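You operate a simulated robot arm through the tools that you are given. There is no shell and no other tool.

You are at the controls of a simulated robot arm. One attempt, no reset.

TASK
Take the plain grey relay out of the screw press.
Fine: dark blue knob to UP, carriage out, relay into the green relay tray, then push the empty carriage back in; the dark blue relays stay. Set down upright: plain grey relay.

Only the result counts: the job must be done as asked and must still hold three seconds after the hand-in. Knocking over, shifting, dropping, spilling or breaking anything else fails it.

THE ROBOT
A 6-joint arm with a two-finger parallel gripper, fixed in place. Base frame: the origin is at the foot of the arm, x ahead of it, y to its left, z up; the work surface is at about z = 780. Units: mm, rad, N and s.
With the tool pointing down near the work surface it reaches from about 260 to 680 mm from the base axis. Its first joint turns from -1.152 to 1.152 rad. Payload 2.9 kg.
The tool frame sits at the grasp point between the pads (the TCP): z along the fingers, y along the line on which they close. The tips reach 30 mm beyond it. Largest opening 110 mm; finger width 20, thickness 10; the body of the gripper, 48 by 112 mm, starts 55 mm behind the TCP.
Orientation is told as [roll, pitch, yaw] about the base's x, y, z axes, in that order, counted from this pose: with the fingers straight down and closing along the base's y, the tool's x points along the base's -x, its y along +y and its z along -z.

THE INTERFACE
- The arm moves only by the tool arm_command. Its argument "rows" is text: rows parted by semicolons, each of 6 numbers parted by spaces: the shift along the base's x, y, z in units of 30 mm (1.0 is 30 mm), then the turn, a rotation vector about the base's x, y, z in units of 4 degrees (1.0 is 4 degrees). In form: tx ty tz ax ay az; .... A call has 1 to 20 rows; each row shifts and turns the commanded pose from where the row before left it. "hand" is the opening, from 0 (shut) to 1 (fully open), set as the call begins (left out, the last holds). A call with a number of a shift or a turn outside -1 to 1 is refused whole. Rows are played at 5 a second. More than 50 mm and 0.15 rad between two rows, or a gripper value outside its range, and nothing of the call is played. Where a pose cannot be reached the arm comes as near as it can. A force on the tool above 50 N (or 10 N above the force at the start of the call, whichever is more), or a blocked arm, ends the call early, and 0.2 s more pass. The fingers move at their own pace (about 108 mm/s each) and stop on an object; they squeeze with about 22 N. The grip force told is the motor's: it shows also when the fingers shut on nothing. Time passes only in rows, and 0.2 s behind the last, so rows that do not move let the fingers close. The reply holds the time, the measured pose of the TCP, the force on the tool along the base axes, the opening and the grip force, in the units named above and with some noise, with the torque about the TCP (base axes, N m) and any sound that the robot's microphone picked up, and new pictures: "views" is both (left out), scene, wrist or none.
- Cameras (640 x 400 px; columns grow to the right, rows downward): "scene" is fixed at [50.5, 414.5, 1402.3]; the picture's right is [-0.90, -0.43, 0.00], its down [-0.21, 0.44, -0.87] and it looks along [0.37, -0.79, -0.49] (base axes); focal length 332 px, centre (320, 200). "wrist" rides on the gripper at [72, 17, -103] in the tool frame; the picture's right is [-0.23, 0.97, 0.00], its down [-0.76, -0.18, -0.62] and it looks along [-0.61, -0.14, 0.78] (tool axes); focal length 222 px, centre (320, 200). There is no depth. A picture from a camera that has moved, and an enlarged one, comes with that camera's place and axes in the base frame and with its lens. The place of the scene camera against the robot may be out by one fixed shift of up to 18 mm in any direction.
- close_up(camera, box): a new picture of the part [left, top, right, bottom] of that camera's present view, enlarged. It takes no simulated time.
- sign_off(): hands the job in; it is judged then, once.

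Nothing tells you positions but the pictures and the camera data. Unless the task says otherwise, let go and move clear before handing in.

The tools are called after ">>>" as name(argument=value, ...) on one line, values as JSON. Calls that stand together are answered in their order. arm_command: Moves the arm, as the interface text tells. Its arguments: {"type":"object","properties":{"rows":{"type":"string"},"hand":{"type":"number"},"views":{"type":"string","enum":["both","scene","wrist","none"]}},"required":["rows"]} The other tools are called the same way: close_up (camera, box) takes an enlarged picture of a part of a camera's view; sign_off () hands the job in.

At the start:

```text
time_s: 0.0
position: [347.2, -365.8, 1160.3]
tcp_rot: [0.0, -0.002, 0.001]
contact_force: [0.7, 0.7, 0.0]
moment: [0.01, -0.01, 0.02]
opening: 109.7
gripper_force: 0.0
```

scene: 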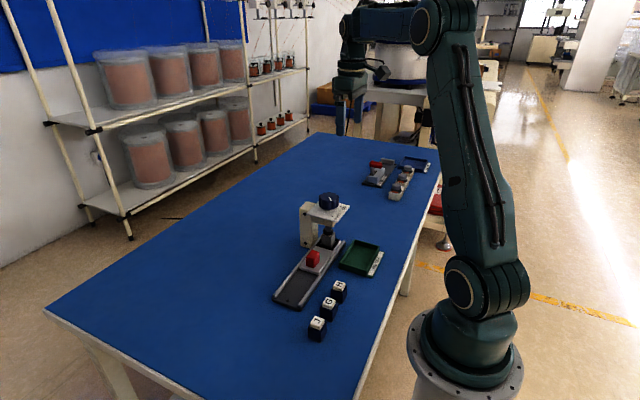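
wrist: 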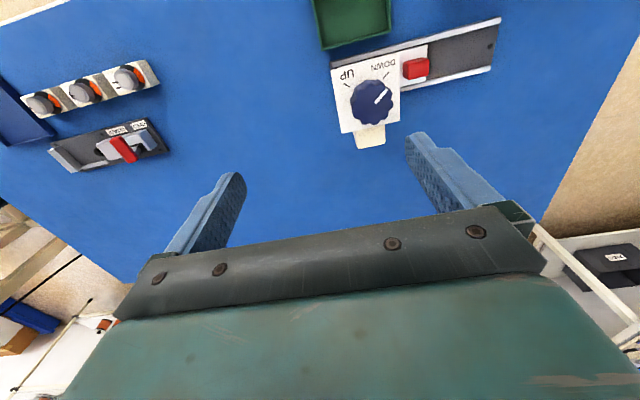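

I see a screw press (white frame with a dark blue knob on top), a rail with a red handle on the carriage, a green tray beside it, and three dark relays near it. I'll take close-ups first to locate everything.

>>> close_up(camera="scene", box=[260, 180, 400, 350])

>>> close_up(camera="wrist", box=[300, 0, 520, 160])

>>> close_up(camera="scene", box=[340, 140, 450, 210])

```text
2.35 times, centred on (330, 265) of scene
camera zoom: at [50.5, 414.5, 1402.3], right [-0.9, -0.43, 0.0], down [-0.21, 0.44, -0.87], along [0.37, -0.79, -0.49], focal length 780 px, centre (296, 47)
```

zoom: 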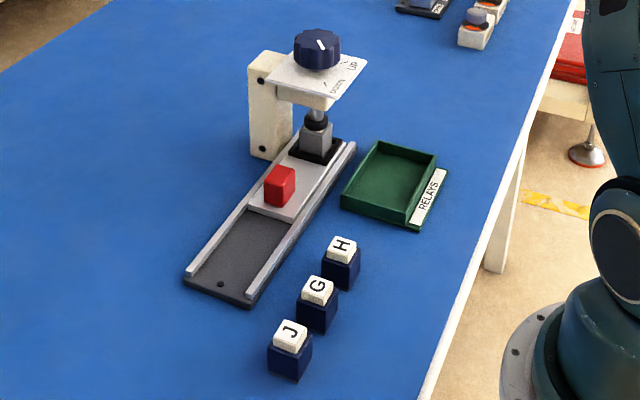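

```text
2.50 times, centred on (410, 80) of wrist
camera zoom: at [277.4, -348.2, 1265.0], right [0.23, 0.97, 0.0], down [0.76, -0.18, 0.62], along [0.61, -0.14, -0.78], focal length 555 px, centre (95, 500)
```

zoom: 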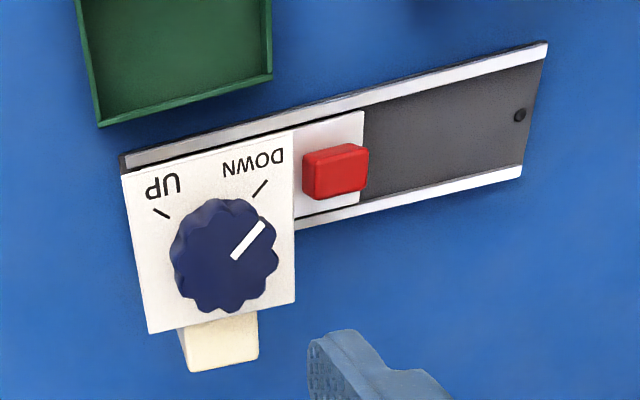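

```text
5.71 times, centred on (395, 175) of scene
camera zoom: at [50.5, 414.5, 1402.3], right [-0.9, -0.43, 0.0], down [-0.21, 0.44, -0.87], along [0.37, -0.79, -0.49], focal length 1895 px, centre (-109, 343)
```

zoom: 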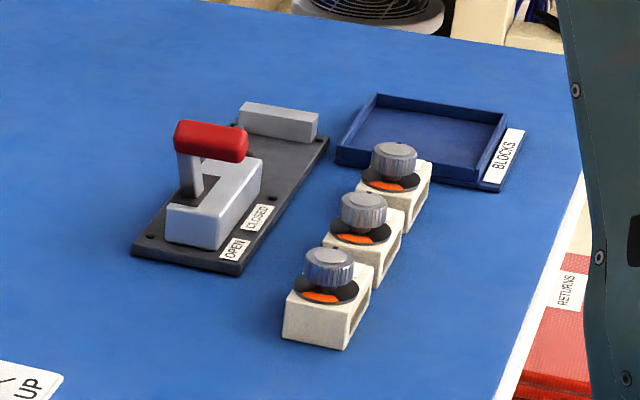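

The press knob is near (380, -296, ~935). The rail runs along y at x≈380, with the red handle near y≈-200 and the outer end at y≈-53. I'll move above the knob for a clearer look.

>>> arm_command(rows="0.2733 0.5817 -0.836 0 0 0;0.2733 0.5817 -0.836 0 0 0;0.2733 0.5817 -0.836 0 0 0;0.2733 0.5817 -0.836 0 0 0;0 0 0 0 0 0", hand=1)

```text
time_s: 1.2
position: [381.1, -295.9, 1060.7]
tcp_rot: [-0.001, 0.001, -0.001]
contact_force: [0.5, 0.3, 0.2]
moment: [0.04, 0.01, 0.01]
opening: 110.3
gripper_force: 0.1
camera wrist: at [310.0, -278.7, 1164.3], right [0.23, 0.97, 0.0], down [0.76, -0.18, 0.62], along [0.61, -0.14, -0.78], focal length 222 px, centre (320, 200)
```

scene: 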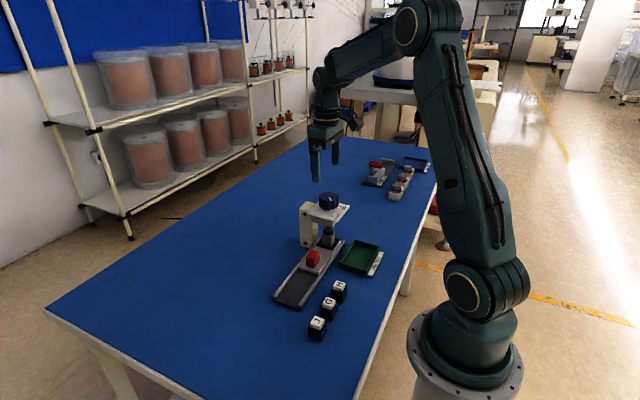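
wrist: 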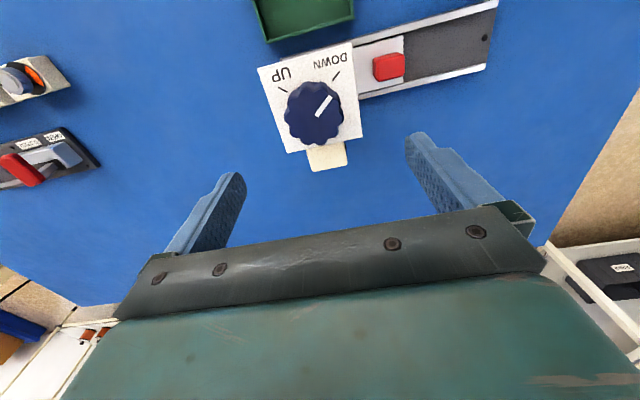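

The knob is in view below the gripper. I'll zoom in on the knob and its surroundings to measure them.

>>> close_up(camera="wrist", box=[240, 30, 400, 180])

>>> close_up(camera="wrist", box=[240, 0, 500, 160])

>>> close_up(camera="scene", box=[290, 180, 390, 280])

```text
2.67 times, centred on (320, 105) of wrist
camera zoom: at [310.0, -278.7, 1164.3], right [0.23, 0.97, 0.0], down [0.76, -0.18, 0.62], along [0.61, -0.14, -0.78], focal length 592 px, centre (320, 453)
```

zoom: 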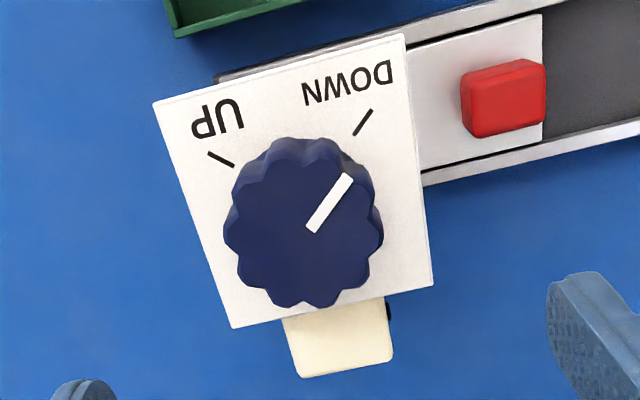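

```text
2.46 times, centred on (370, 80) of wrist
camera zoom: at [310.0, -278.7, 1164.3], right [0.23, 0.97, 0.0], down [0.76, -0.18, 0.62], along [0.61, -0.14, -0.78], focal length 547 px, centre (197, 495)
```

zoom: 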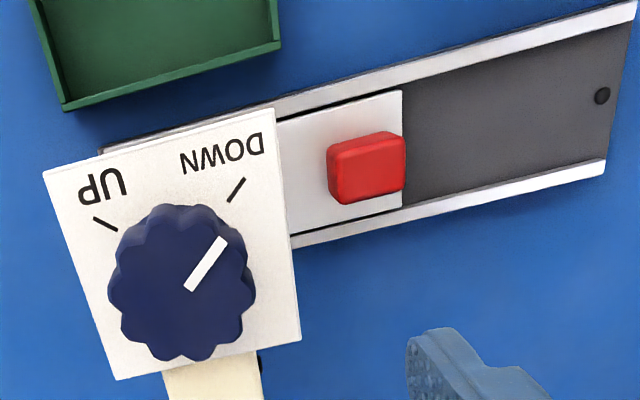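

```text
4.00 times, centred on (340, 230) of scene
camera zoom: at [50.5, 414.5, 1402.3], right [-0.9, -0.43, 0.0], down [-0.21, 0.44, -0.87], along [0.37, -0.79, -0.49], focal length 1326 px, centre (240, 80)
```

zoom: 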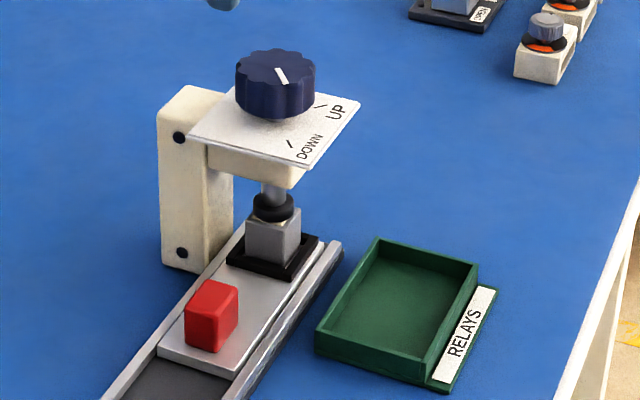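

Triangulating the two views puts the knob centre at about (374.5, -298.5) with its top at z≈963, and the plate at z≈927. It needs about +100° about z to go from DOWN to UP. I'll pre-yaw by -50° and come down to just above the knob.

>>> arm_command(rows="-0.0169 -0.0067 -0.13 0 0 -0.9615;-0.0169 -0.0067 -0.13 0 0 -0.9615;-0.0169 -0.0067 -0.13 0 0 -0.9615;-0.0169 -0.0067 -0.13 0 0 -0.9615;-0.0169 -0.0067 -0.13 0 0 -0.9615;-0.0169 -0.0067 -0.13 0 0 -0.9615;-0.0169 -0.0067 -0.13 0 0 -0.9615;-0.0169 -0.0067 -0.13 0 0 -0.9615;-0.0169 -0.0067 -0.13 0 0 -0.9615;-0.0169 -0.0067 -0.13 0 0 -0.9615;-0.0169 -0.0067 -0.13 0 0 -0.9615;-0.0169 -0.0067 -0.13 0 0 -0.9615;-0.0169 -0.0067 -0.13 0 0 -0.9615;0 0 0 0 0 0", hand=0.75)

>>> close_up(camera="wrist", box=[160, 0, 480, 200])

>>> close_up(camera="scene", box=[270, 120, 390, 220])

```text
time_s: 4.2
position: [375.4, -297.4, 1010.1]
tcp_rot: [0.0, 0.0, -0.875]
contact_force: [0.3, -1.0, -0.2]
moment: [0.02, 0.03, -0.01]
opening: 82.4
gripper_force: 0.1
camera wrist: at [342.6, -231.4, 1113.7], right [0.89, 0.45, 0.0], down [0.35, -0.7, 0.62], along [0.28, -0.56, -0.78], focal length 222 px, centre (320, 200)
```

scene: 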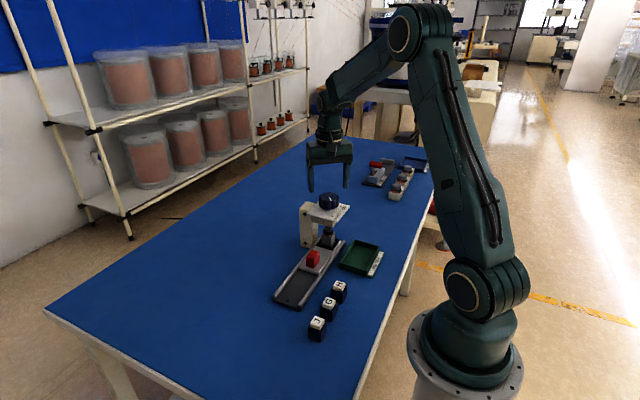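
wrist: 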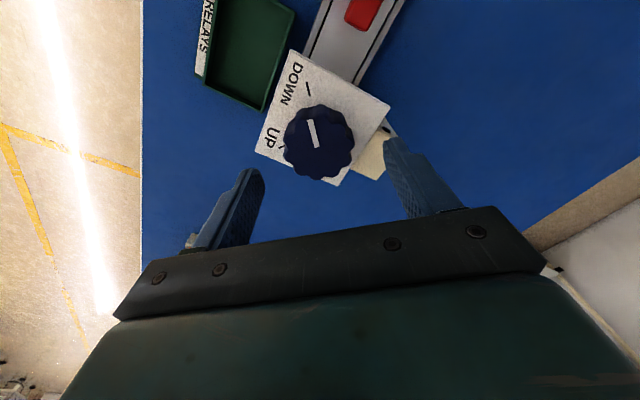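

```text
2.00 times, centred on (320, 100) of wrist
camera zoom: at [342.6, -231.4, 1113.7], right [0.89, 0.45, 0.0], down [0.35, -0.7, 0.62], along [0.28, -0.56, -0.78], focal length 444 px, centre (320, 400)
```

zoom: 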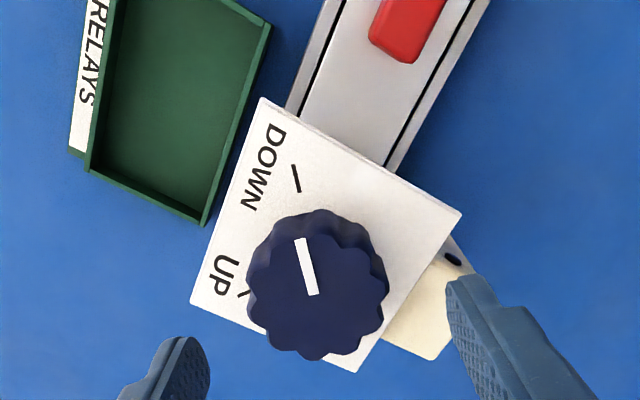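

```text
4.00 times, centred on (330, 170) of scene
camera zoom: at [50.5, 414.5, 1402.3], right [-0.9, -0.43, 0.0], down [-0.21, 0.44, -0.87], along [0.37, -0.79, -0.49], focal length 1326 px, centre (280, 320)
```

zoom: 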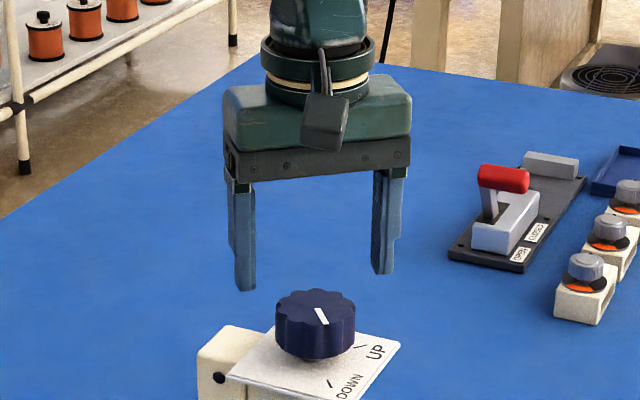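

The knob is centred under the TCP. I'll lower so the fingers straddle it, then close.

>>> arm_command(rows="0 0 -0.34 0 0 0;0 0 -0.34 0 0 0;0 0 -0.33 0 0 0;0 0 -0.33 0 0 0;0 0 0 0 0 0", hand=0.75)

>>> close_up(camera="scene", box=[270, 150, 390, 250])

>>> close_up(camera="wrist", box=[160, 40, 480, 240])

```text
time_s: 5.4
position: [374.0, -297.8, 969.9]
tcp_rot: [0.0, 0.0, -0.871]
contact_force: [-0.2, 0.3, -0.1]
moment: [-0.02, 0.05, 0.01]
opening: 82.5
gripper_force: 0.0
camera wrist: at [342.7, -231.3, 1073.3], right [0.89, 0.45, 0.0], down [0.35, -0.7, 0.62], along [0.28, -0.56, -0.78], focal length 222 px, centre (320, 200)
```

scene: 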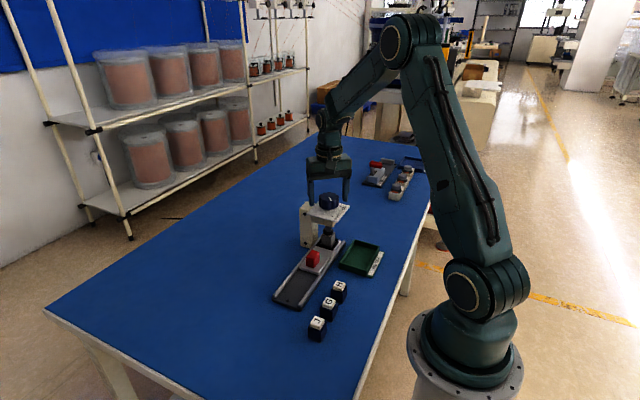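
wrist: 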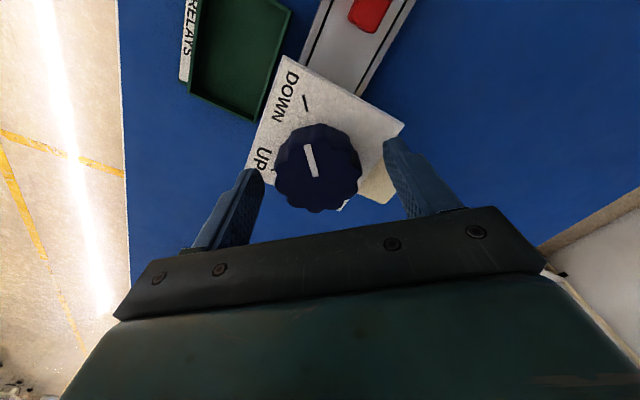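

```text
4.00 times, centred on (330, 200) of scene
camera zoom: at [50.5, 414.5, 1402.3], right [-0.9, -0.43, 0.0], down [-0.21, 0.44, -0.87], along [0.37, -0.79, -0.49], focal length 1326 px, centre (280, 200)
```

zoom: 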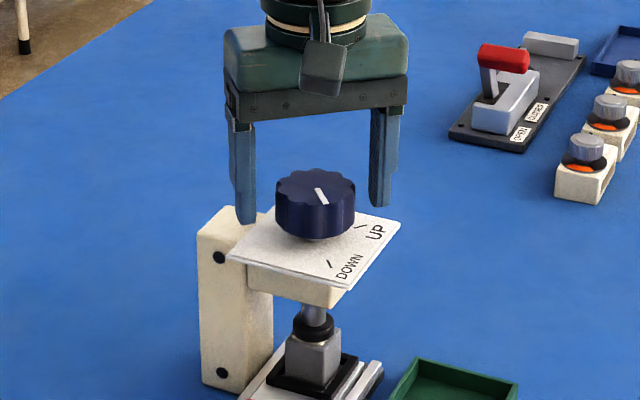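

```text
2.00 times, centred on (320, 140) of wrist
camera zoom: at [342.7, -231.3, 1073.3], right [0.89, 0.45, 0.0], down [0.35, -0.7, 0.62], along [0.28, -0.56, -0.78], focal length 444 px, centre (320, 320)
```

zoom: 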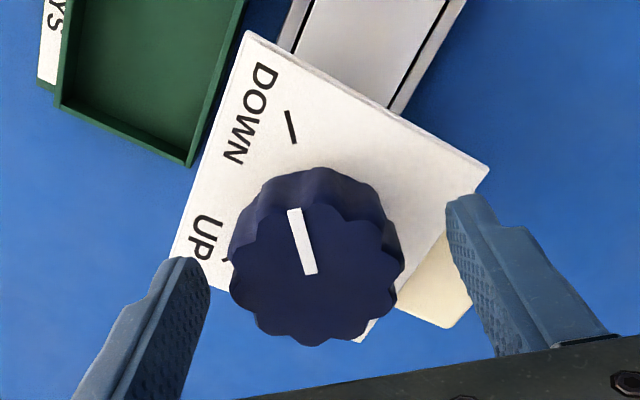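

The fingers straddle the knob above the plate. Closing on it now.

>>> arm_command(rows="0 0 0 0 0 0;0 0 0 0 0 0;0 0 0 0 0 0;0 0 0 0 0 0", hand=0.2)

>>> close_up(camera="wrist", box=[160, 40, 480, 240])

```text
time_s: 6.4
position: [373.9, -299.3, 970.1]
tcp_rot: [-0.001, 0.0, -0.877]
contact_force: [-16.4, -14.6, -3.3]
moment: [-0.28, -0.11, -0.04]
opening: 55.4
gripper_force: 44.9
camera wrist: at [341.9, -232.4, 1073.2], right [0.89, 0.45, 0.0], down [0.35, -0.7, 0.62], along [0.28, -0.56, -0.78], focal length 222 px, centre (320, 200)
```

scene: 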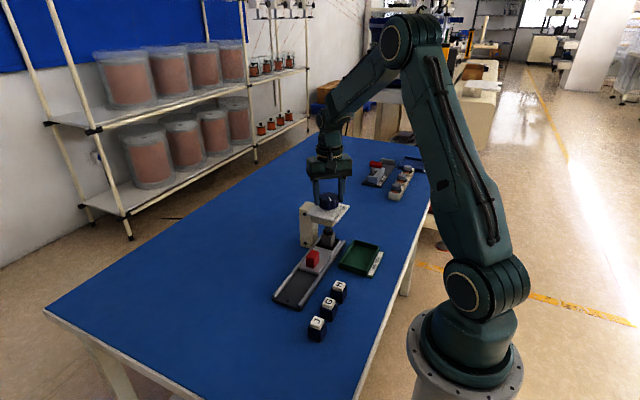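
wrist: 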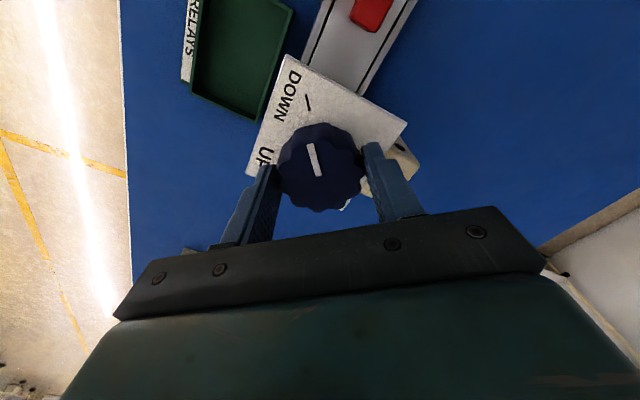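

```text
2.00 times, centred on (320, 140) of wrist
camera zoom: at [341.9, -232.4, 1073.2], right [0.89, 0.45, 0.0], down [0.35, -0.7, 0.62], along [0.28, -0.56, -0.78], focal length 444 px, centre (320, 320)
```

zoom: 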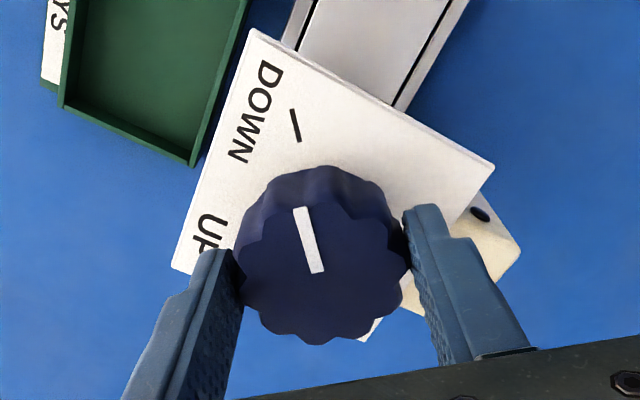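

Gripped, with a side force of about 22 N along the closing axis, so my centre is slightly off. I'll nudge toward it before turning.

>>> arm_command(rows="-0.05 -0.04 0 0 0 0;0 0 0 0 0 0", views="none")

```text
time_s: 7.0
position: [374.9, -298.1, 969.8]
tcp_rot: [0.0, 0.0, -0.872]
contact_force: [-5.4, -10.7, -5.8]
moment: [-0.29, 1.24, -0.04]
opening: 55.2
gripper_force: 44.8
```

The side force dropped. I'll start turning in the +z direction with a short test.

>>> arm_command(rows="-0.02 -0.03 0 0 0 0.5;0 0 0 0 0 0.75;0 0 0 0 0 0.75;0 0 0 0 0 0.75;0 0 0 0 0 0.75;0 0 0 0 0 0", views="wrist")

>>> close_up(camera="wrist", box=[160, 40, 480, 240])

```text
time_s: 8.4
position: [373.6, -300.1, 969.7]
tcp_rot: [0.001, -0.001, -0.625]
contact_force: [10.0, 3.3, -12.3]
moment: [0.02, 0.25, 0.06]
opening: 55.7
gripper_force: 44.9
camera wrist: at [325.9, -243.1, 1073.3], right [0.75, 0.66, 0.0], down [0.51, -0.59, 0.62], along [0.41, -0.47, -0.78], focal length 222 px, centre (320, 200)
```

wrist: 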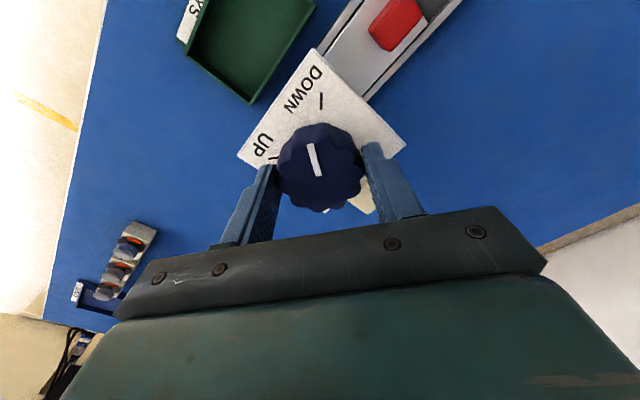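

```text
2.00 times, centred on (320, 140) of wrist
camera zoom: at [325.9, -243.1, 1073.3], right [0.75, 0.66, 0.0], down [0.51, -0.59, 0.62], along [0.41, -0.47, -0.78], focal length 444 px, centre (320, 320)
```

zoom: 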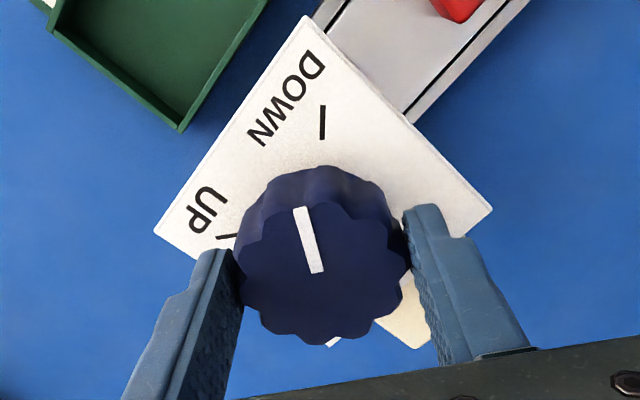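

The knob turns with the gripper. Continuing.

>>> arm_command(rows="0.03 0.01 -0.02 0 0 0.75;0 0 0 0 0 1;0 0 0 0 0 1;0 0 0 0 0 1;0 0 0 0 0 1;0 0 0 0 0 1;0 0 0 0 0 1;0 0 0 0 0 0", views="wrist")

>>> close_up(camera="wrist", box=[160, 40, 480, 240])

>>> close_up(camera="scene", box=[270, 170, 390, 270])

```text
time_s: 10.2
position: [374.0, -299.7, 968.8]
tcp_rot: [-0.001, 0.0, -0.16]
contact_force: [-7.6, 0.8, 6.9]
moment: [0.58, 0.79, 0.0]
opening: 55.7
gripper_force: 45.1
camera wrist: at [305.7, -271.6, 1073.4], right [0.38, 0.93, 0.0], down [0.72, -0.3, 0.62], along [0.58, -0.24, -0.78], focal length 222 px, centre (320, 200)
```

wrist: 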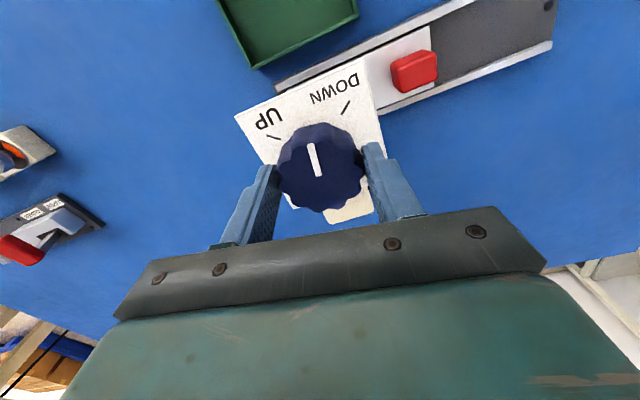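

```text
2.00 times, centred on (320, 140) of wrist
camera zoom: at [305.7, -271.6, 1073.4], right [0.38, 0.93, 0.0], down [0.72, -0.3, 0.62], along [0.58, -0.24, -0.78], focal length 444 px, centre (320, 320)
```

zoom: 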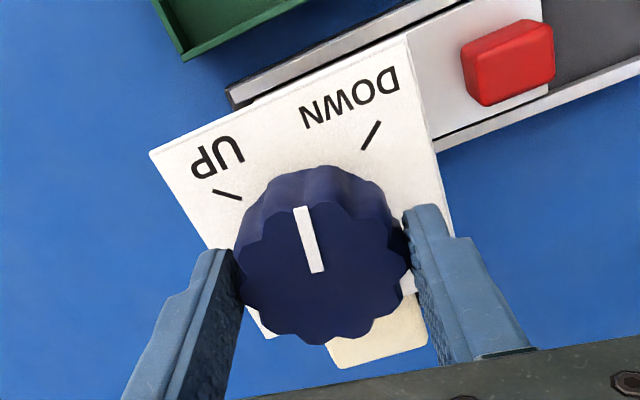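

```text
4.00 times, centred on (330, 220) of scene
camera zoom: at [50.3, 414.5, 1402.3], right [-0.9, -0.43, 0.0], down [-0.21, 0.44, -0.87], along [0.37, -0.79, -0.49], focal length 1326 px, centre (280, 120)
```

zoom: 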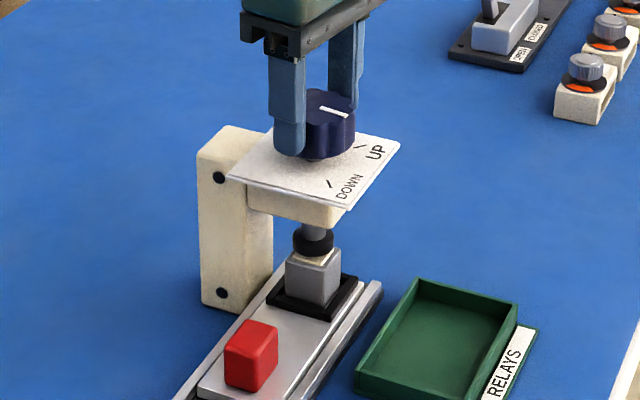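

The ram is rising as the knob turns. Continuing the remaining rotation.

>>> arm_command(rows="-0.01 0 0 0 0 0.75;0 0 0 0 0 1;0 0 0 0 0 1;0 0 0 0 0 1;0 0 0 0 0 1;0 0 0 0 0 1;0 0 0 0 0 1;0 0 0 0 0 1;0 0 0 0 0 1;0 0 0 0 0 1;0 0 0 0 0 1;0 0 0 0 0 1;0 0 0 0 0 0", views="wrist")

>>> close_up(camera="wrist", box=[160, 40, 480, 240])

>>> close_up(camera="scene", box=[270, 170, 390, 270])

```text
time_s: 13.0
position: [374.1, -300.6, 970.2]
tcp_rot: [-0.003, 0.001, 0.66]
contact_force: [-4.6, -21.4, 7.4]
moment: [0.28, -0.16, -0.04]
opening: 55.6
gripper_force: 45.2
camera wrist: at [307.1, -331.6, 1073.2], right [-0.42, 0.91, 0.0], down [0.71, 0.33, 0.62], along [0.57, 0.26, -0.78], focal length 222 px, centre (320, 200)
```

wrist: 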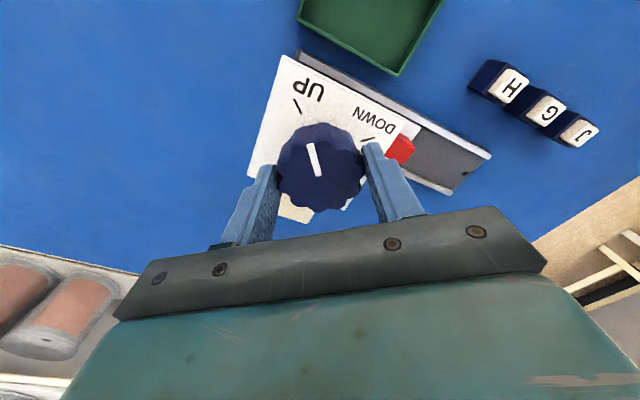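

```text
2.00 times, centred on (320, 140) of wrist
camera zoom: at [307.1, -331.6, 1073.2], right [-0.42, 0.91, 0.0], down [0.71, 0.33, 0.62], along [0.57, 0.26, -0.78], focal length 444 px, centre (320, 320)
```

zoom: 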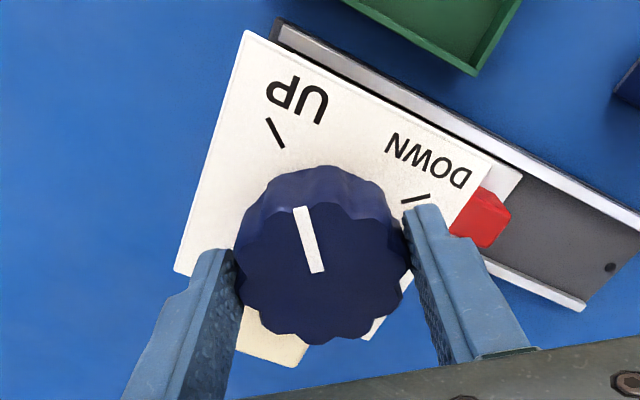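

```text
4.00 times, centred on (330, 220) of scene
camera zoom: at [50.3, 414.0, 1402.5], right [-0.9, -0.43, 0.0], down [-0.21, 0.44, -0.87], along [0.37, -0.79, -0.49], focal length 1326 px, centre (280, 120)
```

zoom: 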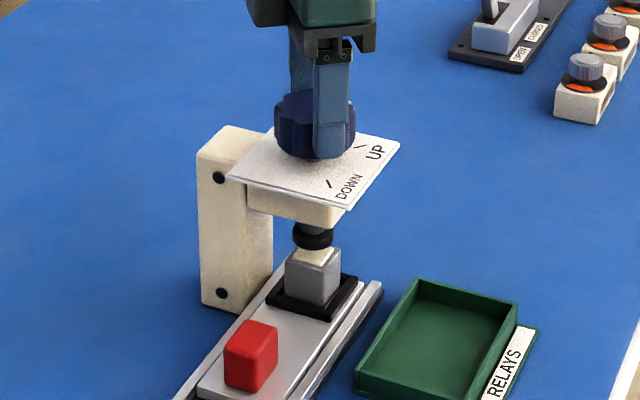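

The ram has lifted well, with about 12° still to go. I'll finish the turn while easing the side load.

>>> arm_command(rows="-0.02 -0.05 0 0 0 0.8;0 0 0 0 0 0.8;0 0 0 0 0 0.8;0 0 0 0 0 0.7;0 0 0 0 0 0;0 0 0 0 0 0", views="wrist")

>>> close_up(camera="wrist", box=[160, 40, 480, 240])

>>> close_up(camera="scene", box=[270, 170, 390, 270])

```text
time_s: 14.4
position: [374.6, -301.0, 970.0]
tcp_rot: [-0.002, -0.002, 0.882]
contact_force: [11.1, -10.9, 7.0]
moment: [0.42, -0.52, -0.59]
opening: 55.8
gripper_force: 44.7
camera wrist: at [315.7, -345.8, 1073.0], right [-0.61, 0.8, 0.0], down [0.62, 0.47, 0.62], along [0.5, 0.38, -0.78], focal length 222 px, centre (320, 200)
```

wrist: 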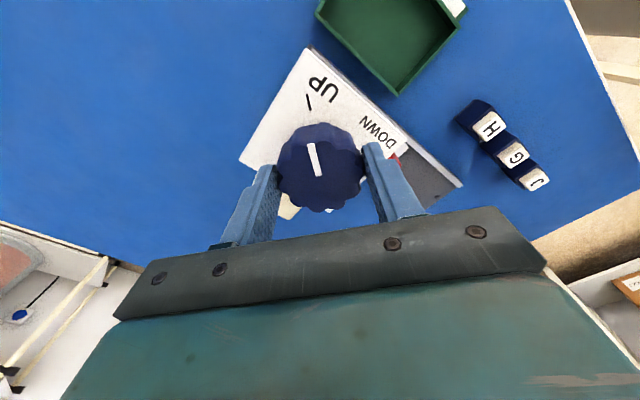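

```text
2.00 times, centred on (320, 140) of wrist
camera zoom: at [315.7, -345.8, 1073.0], right [-0.61, 0.8, 0.0], down [0.62, 0.47, 0.62], along [0.5, 0.38, -0.78], focal length 444 px, centre (320, 320)
```

zoom: 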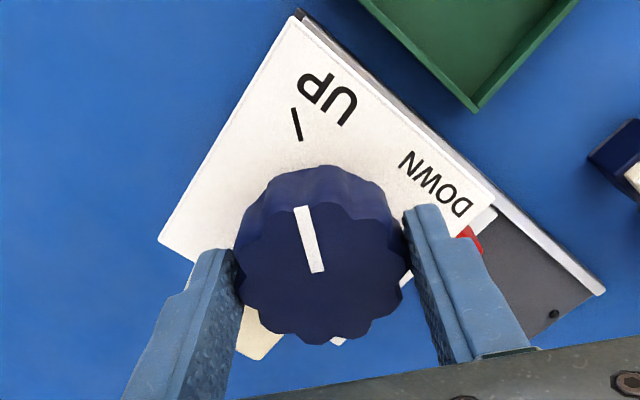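

```text
4.00 times, centred on (330, 220) of scene
camera zoom: at [50.7, 414.2, 1402.4], right [-0.9, -0.43, 0.0], down [-0.21, 0.44, -0.87], along [0.37, -0.79, -0.49], focal length 1326 px, centre (280, 120)
```

zoom: 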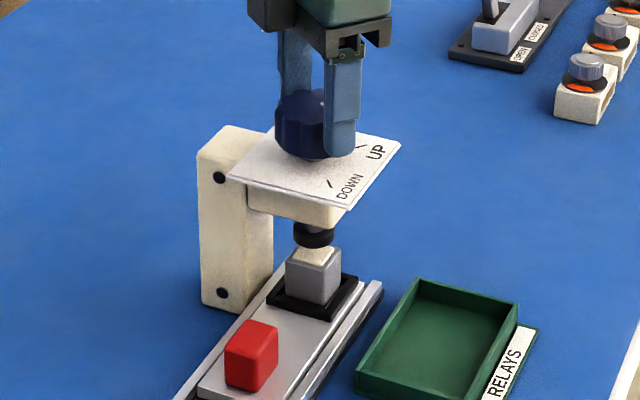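

The pointer now lines up with UP just as it did with DOWN at the start, and the resisting moment suggests it's at the stop. I'll release and rise.

>>> arm_command(rows="0 0 0 0 0 0;0 0 0 0 0 0;0 0 0.5 0 0 0;0 0 1 0 0 0;0 0 1 0 0 0;0 0 0 0 0 0", hand=0.8)

>>> close_up(camera="wrist", box=[240, 0, 480, 150])

>>> close_up(camera="scene", box=[285, 185, 365, 255])

```text
time_s: 15.8
position: [374.4, -301.6, 1044.2]
tcp_rot: [0.0, 0.001, 0.88]
contact_force: [0.7, 0.7, -0.4]
moment: [0.03, 0.0, 0.0]
opening: 87.8
gripper_force: 0.1
camera wrist: at [315.6, -345.5, 1147.9], right [-0.6, 0.8, 0.0], down [0.62, 0.47, 0.62], along [0.5, 0.38, -0.78], focal length 222 px, centre (320, 200)
```

scene: 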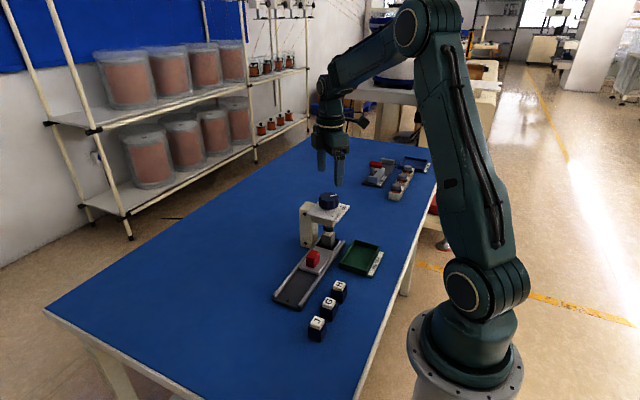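
wrist: 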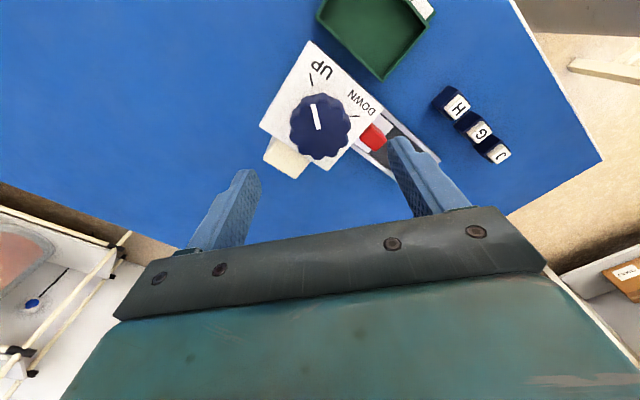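

```text
2.67 times, centred on (360, 75) of wrist
camera zoom: at [315.6, -345.5, 1147.9], right [-0.6, 0.8, 0.0], down [0.62, 0.47, 0.62], along [0.5, 0.38, -0.78], focal length 592 px, centre (213, 533)
```

zoom: 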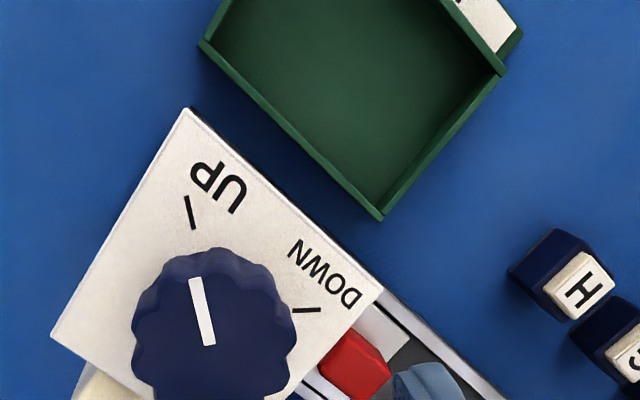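

```text
5.71 times, centred on (325, 220) of scene
camera zoom: at [50.5, 414.5, 1402.3], right [-0.9, -0.43, 0.0], down [-0.21, 0.44, -0.87], along [0.37, -0.79, -0.49], focal length 1895 px, centre (291, 86)
```

zoom: 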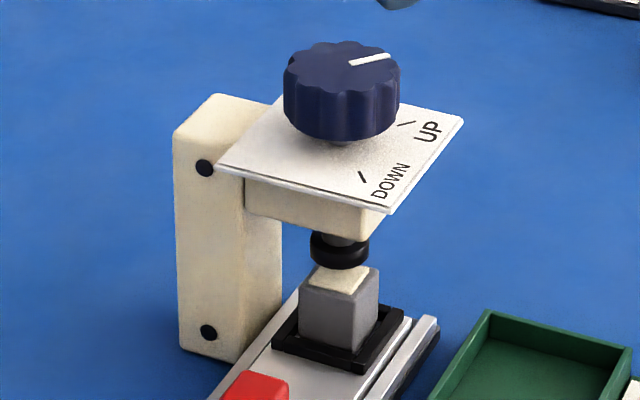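

The ram is clear of the relay and the knob is at UP. Next I'll move over toward the handle and swing the gripper to yaw -90°, so it closes across the rail with the camera on the outer side, away from the press.

>>> arm_command(rows="0 0.2 0.05 0 0 -0.98;0 0.2 0 0 0 -0.98;0 0.3 0 0 0 -0.98;0 0.3 0 0 0 -0.98;0 0.3 0 0 0 -0.98;0 0.3 0 0 0 -0.98;0 0.3 0 0 0 -0.98;0 0.3 0 0 0 -0.98;0 0.3 0 0 0 -0.98;0 0.3 0 0 0 -0.98;0 0.3 0 0 0 -0.98;0 0.3 0 0 0 -0.98;0 0.3 0 0 0 -0.98;0 0.3 0 0 0 -0.98;0 0.3 0 0 0 -0.98;0 0.3 0 0 0 -0.98;0 0.3 0 0 0 -0.98;0 0.15 0 0 0 -0.98", views="none")

>>> arm_command(rows="0 0 0 0 0 -0.97;0 0 0 0 0 -0.97;0 0 0 0 0 -0.97;0 0 0 0 0 -0.97;0 0 0 0 0 -0.97;0 0 0 0 0 -0.97;0 0 0 0 0 -0.97;0 0 0 0 0 -0.97;0 0 0 0 0 -0.97;0 0 0 0 0 -0.97;0 0 0 0 0 -0.97;0 0 0 0 0 -0.97;0 0 0 0 0 -0.97;0 0 0 0 0 -0.97;0 0 0 0 0 -0.97;0 0 0 0 0 -0.97;0 0 0 0 0 -0.97;0 0 0 0 0 -0.97;0 0 0 0 0 0")

>>> close_up(camera="wrist", box=[160, 0, 480, 200])

```text
time_s: 19.6
position: [373.4, -149.2, 1046.8]
tcp_rot: [0.0, 0.001, -0.353]
contact_force: [0.2, -0.5, 0.1]
moment: [-0.02, 0.0, 0.02]
opening: 88.2
gripper_force: 0.0
```

```text
time_s: 23.6
position: [373.6, -149.4, 1045.4]
tcp_rot: [0.001, -0.002, -1.573]
contact_force: [0.4, 0.1, 0.1]
moment: [0.01, 0.0, 0.01]
opening: 88.0
gripper_force: 0.0
camera wrist: at [391.0, -76.8, 1149.4], right [0.97, -0.23, 0.0], down [-0.18, -0.76, 0.62], along [-0.14, -0.61, -0.78], focal length 222 px, centre (320, 200)
```

scene: 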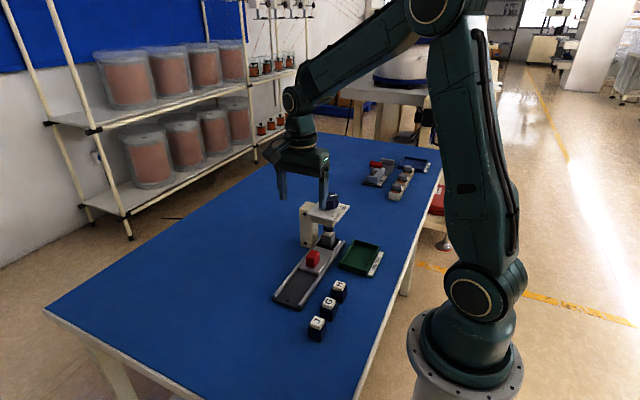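
wrist: 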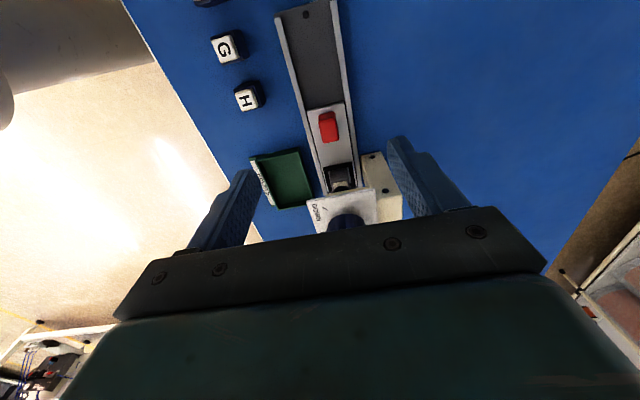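

```text
2.00 times, centred on (320, 100) of wrist
camera zoom: at [391.0, -76.8, 1149.4], right [0.97, -0.23, 0.0], down [-0.18, -0.76, 0.62], along [-0.14, -0.61, -0.78], focal length 444 px, centre (320, 400)
```

zoom: 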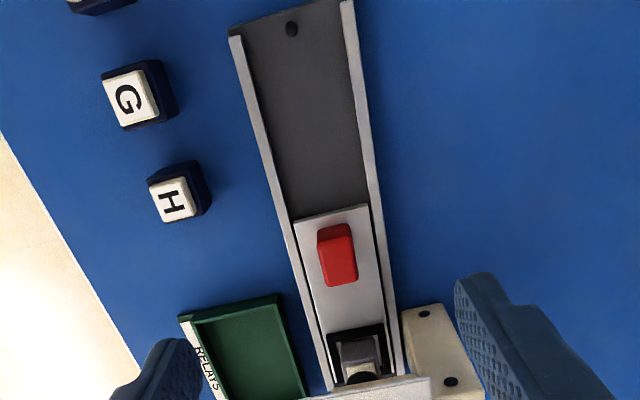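

The view shows the rail, handle, tray and relays H, G and J. I'll zoom on the handle to fix its height and centre.

>>> close_up(camera="wrist", box=[270, 90, 390, 200])

```text
3.64 times, centred on (330, 145) of wrist
camera zoom: at [391.0, -76.8, 1149.4], right [0.97, -0.23, 0.0], down [-0.18, -0.76, 0.62], along [-0.14, -0.61, -0.78], focal length 808 px, centre (284, 400)
```

zoom: 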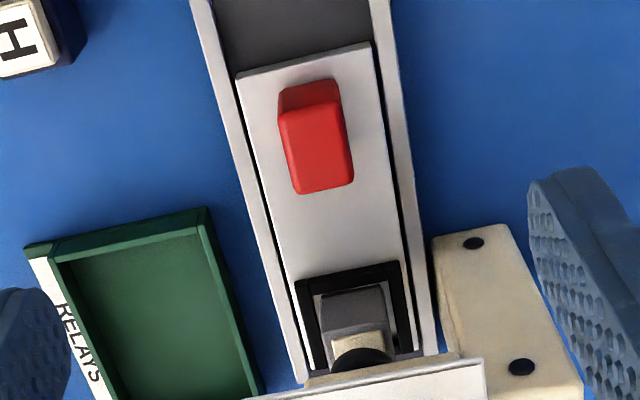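

The handle sits at about (377, -203), z 796–830, and is about 25 mm wide. I'll descend to just above it with the fingers opened to about 50 mm.

>>> arm_command(rows="0.0142 -0.2025 -0.73 0 0 0;0.0142 -0.2025 -0.73 0 0 0;0.0142 -0.2025 -0.73 0 0 0;0.0142 -0.2025 -0.73 0 0 0;0.0142 -0.2025 -0.73 0 0 0;0.0142 -0.2025 -0.73 0 0 0;0.0142 -0.2025 -0.73 0 0 0;0.0142 -0.2025 -0.73 0 0 0;0 0 0 0 0 0", hand=0.45)

>>> close_up(camera="wrist", box=[200, 60, 440, 240])

>>> close_up(camera="scene", box=[250, 160, 390, 300])

```text
time_s: 25.6
position: [376.6, -199.1, 870.3]
tcp_rot: [0.0, 0.0, -1.571]
contact_force: [-0.5, -0.3, 0.6]
moment: [0.02, -0.01, 0.03]
opening: 49.5
gripper_force: 0.1
camera wrist: at [394.1, -125.9, 974.3], right [0.97, -0.23, 0.0], down [-0.18, -0.76, 0.62], along [-0.14, -0.61, -0.78], focal length 222 px, centre (320, 200)
```

scene: 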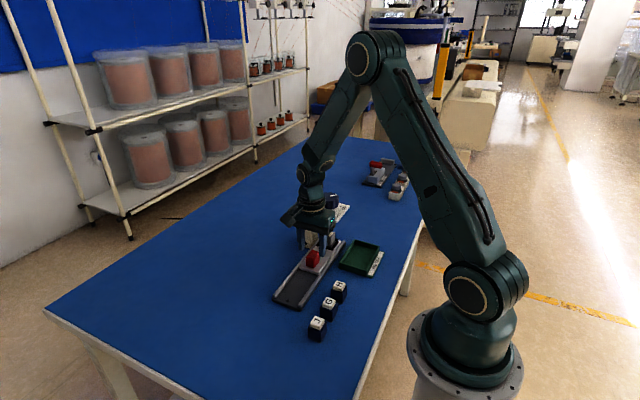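
wrist: 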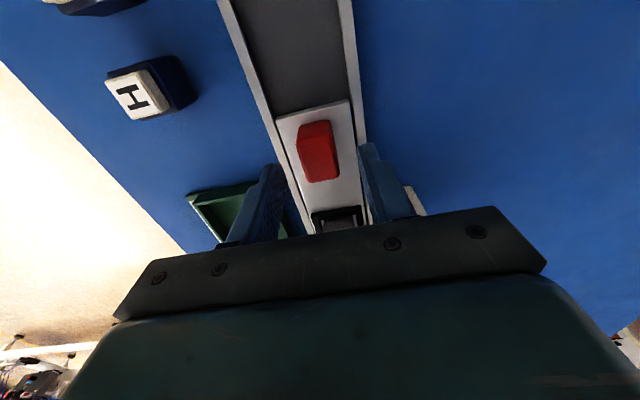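

```text
2.22 times, centred on (320, 150) of wrist
camera zoom: at [394.1, -125.9, 974.3], right [0.97, -0.23, 0.0], down [-0.18, -0.76, 0.62], along [-0.14, -0.61, -0.78], focal length 494 px, centre (320, 311)
```

zoom: 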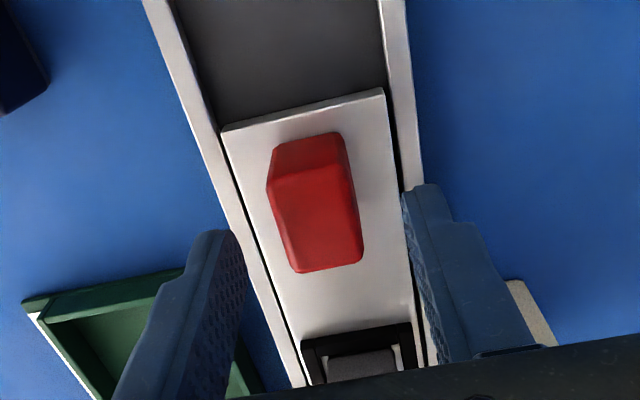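

```text
2.86 times, centred on (320, 230) of scene
camera zoom: at [50.5, 414.5, 1402.3], right [-0.9, -0.43, 0.0], down [-0.21, 0.44, -0.87], along [0.37, -0.79, -0.49], focal length 948 px, centre (320, 114)
```

zoom: 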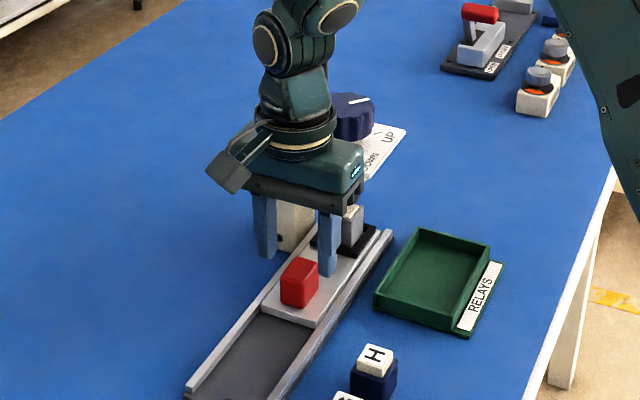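

Alignment is good. I'll lower onto the handle and close.

>>> arm_command(rows="0 0.03 -0.4 0 0 0;0 0.03 -0.4 0 0 0;0 0 -0.33 0 0 0;0 0 0 0 0 0", views="none")

>>> arm_command(rows="0 0 0 0 0 0;0 0 0 0 0 0;0 0 0 0 0 0", hand=0.05)

>>> close_up(camera="scene", box=[250, 160, 390, 300])

```text
time_s: 26.6
position: [375.8, -196.8, 837.1]
tcp_rot: [-0.001, -0.001, -1.572]
contact_force: [0.5, -1.1, 0.5]
moment: [0.02, 0.02, -0.01]
opening: 49.6
gripper_force: 0.0
```

```text
time_s: 27.4
position: [375.7, -196.8, 835.9]
tcp_rot: [-0.001, 0.0, -1.573]
contact_force: [-11.9, -2.0, 2.6]
moment: [-0.38, -0.15, 0.34]
opening: 25.6
gripper_force: 45.1
camera wrist: at [393.1, -124.4, 940.2], right [0.97, -0.23, 0.0], down [-0.18, -0.76, 0.62], along [-0.14, -0.61, -0.78], focal length 222 px, centre (320, 200)
```

scene: 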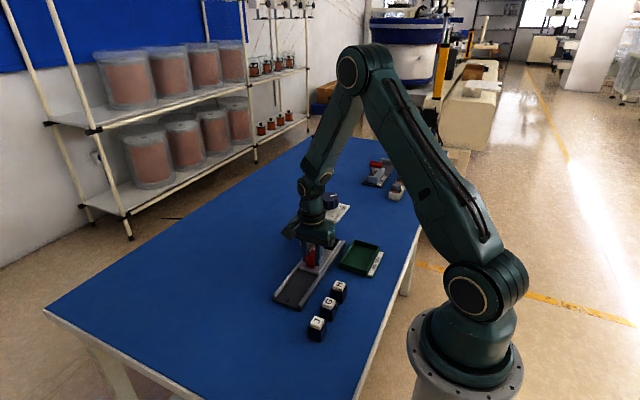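
wrist: 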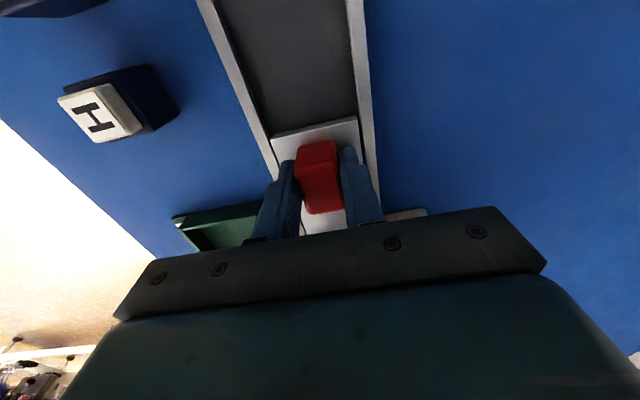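

```text
2.86 times, centred on (320, 230) of scene
camera zoom: at [50.2, 414.5, 1402.4], right [-0.9, -0.43, 0.0], down [-0.21, 0.44, -0.87], along [0.37, -0.79, -0.49], focal length 948 px, centre (320, 114)
```

zoom: 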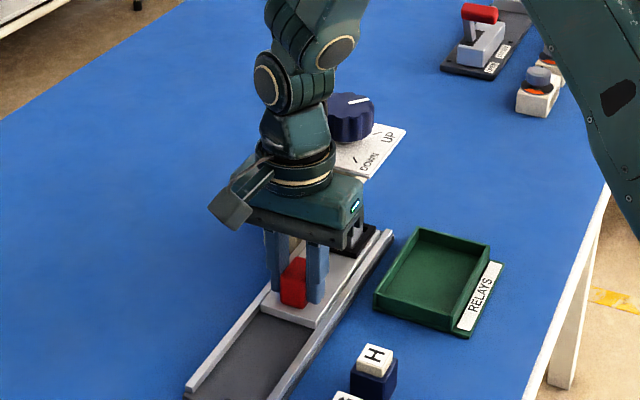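

Handle gripped. I'll pull the carriage slowly along +y.

>>> arm_command(rows="-0.02 0.15 0 0 0 0;0 0.25 0 0 0 0;0 0.3 0 0 0 0;0 0.3 0 0 0 0;0 0.3 0 0 0 0;0 0.3 0 0 0 0;0 0.25 0 0 0 0;0 0.15 0 0 0 0;0 0 0 0 0 0")

>>> close_up(camera="scene", box=[250, 180, 390, 320])

>>> close_up(camera="wrist", box=[200, 60, 440, 240])

```text
time_s: 29.4
position: [375.3, -136.1, 836.6]
tcp_rot: [-0.001, 0.0, -1.572]
contact_force: [-18.0, -1.1, -1.5]
moment: [-0.52, 0.01, 0.26]
opening: 26.2
gripper_force: 44.9
camera wrist: at [393.0, -63.6, 940.2], right [0.97, -0.23, 0.0], down [-0.18, -0.76, 0.62], along [-0.14, -0.61, -0.78], focal length 222 px, centre (320, 200)
```

scene: 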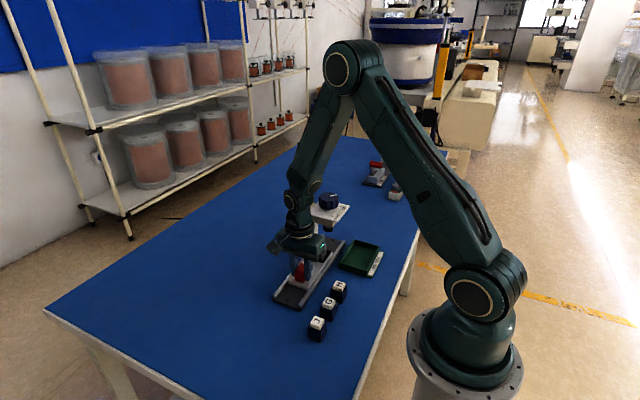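
wrist: 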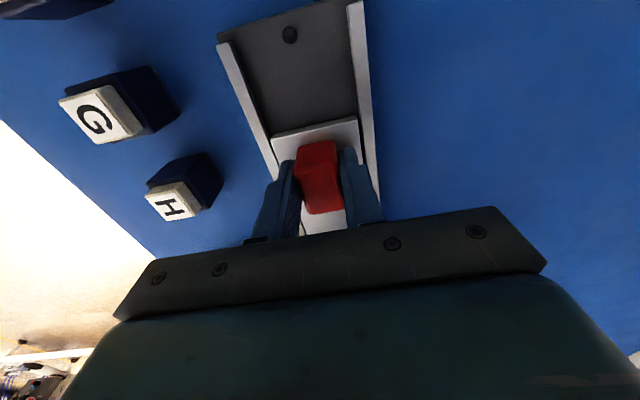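

```text
2.86 times, centred on (320, 250) of scene
camera zoom: at [50.1, 414.5, 1402.4], right [-0.9, -0.43, 0.0], down [-0.21, 0.44, -0.87], along [0.37, -0.79, -0.49], focal length 948 px, centre (320, 57)
```

zoom: 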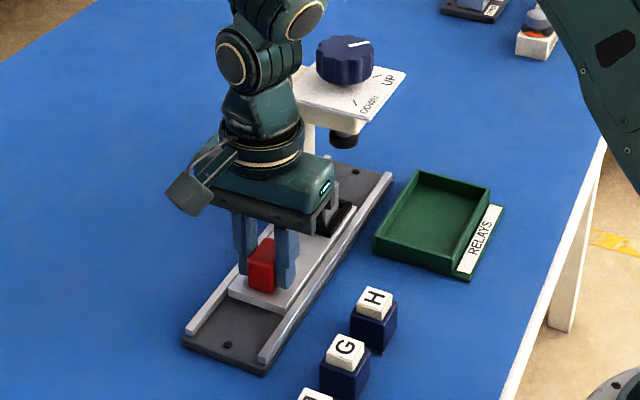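

```text
2.22 times, centred on (320, 150) of wrist
camera zoom: at [393.0, -63.6, 940.2], right [0.97, -0.23, 0.0], down [-0.18, -0.76, 0.62], along [-0.14, -0.61, -0.78], focal length 494 px, centre (320, 311)
```

zoom: 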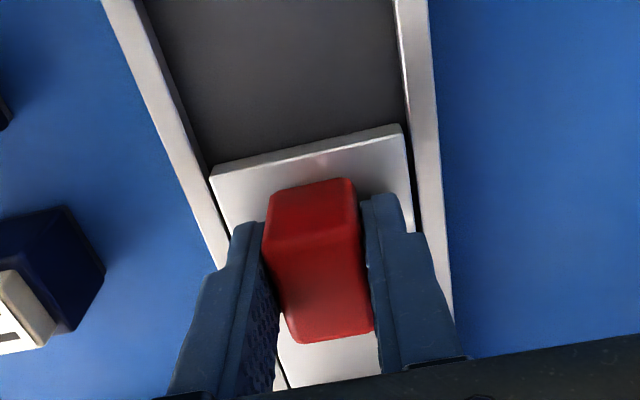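

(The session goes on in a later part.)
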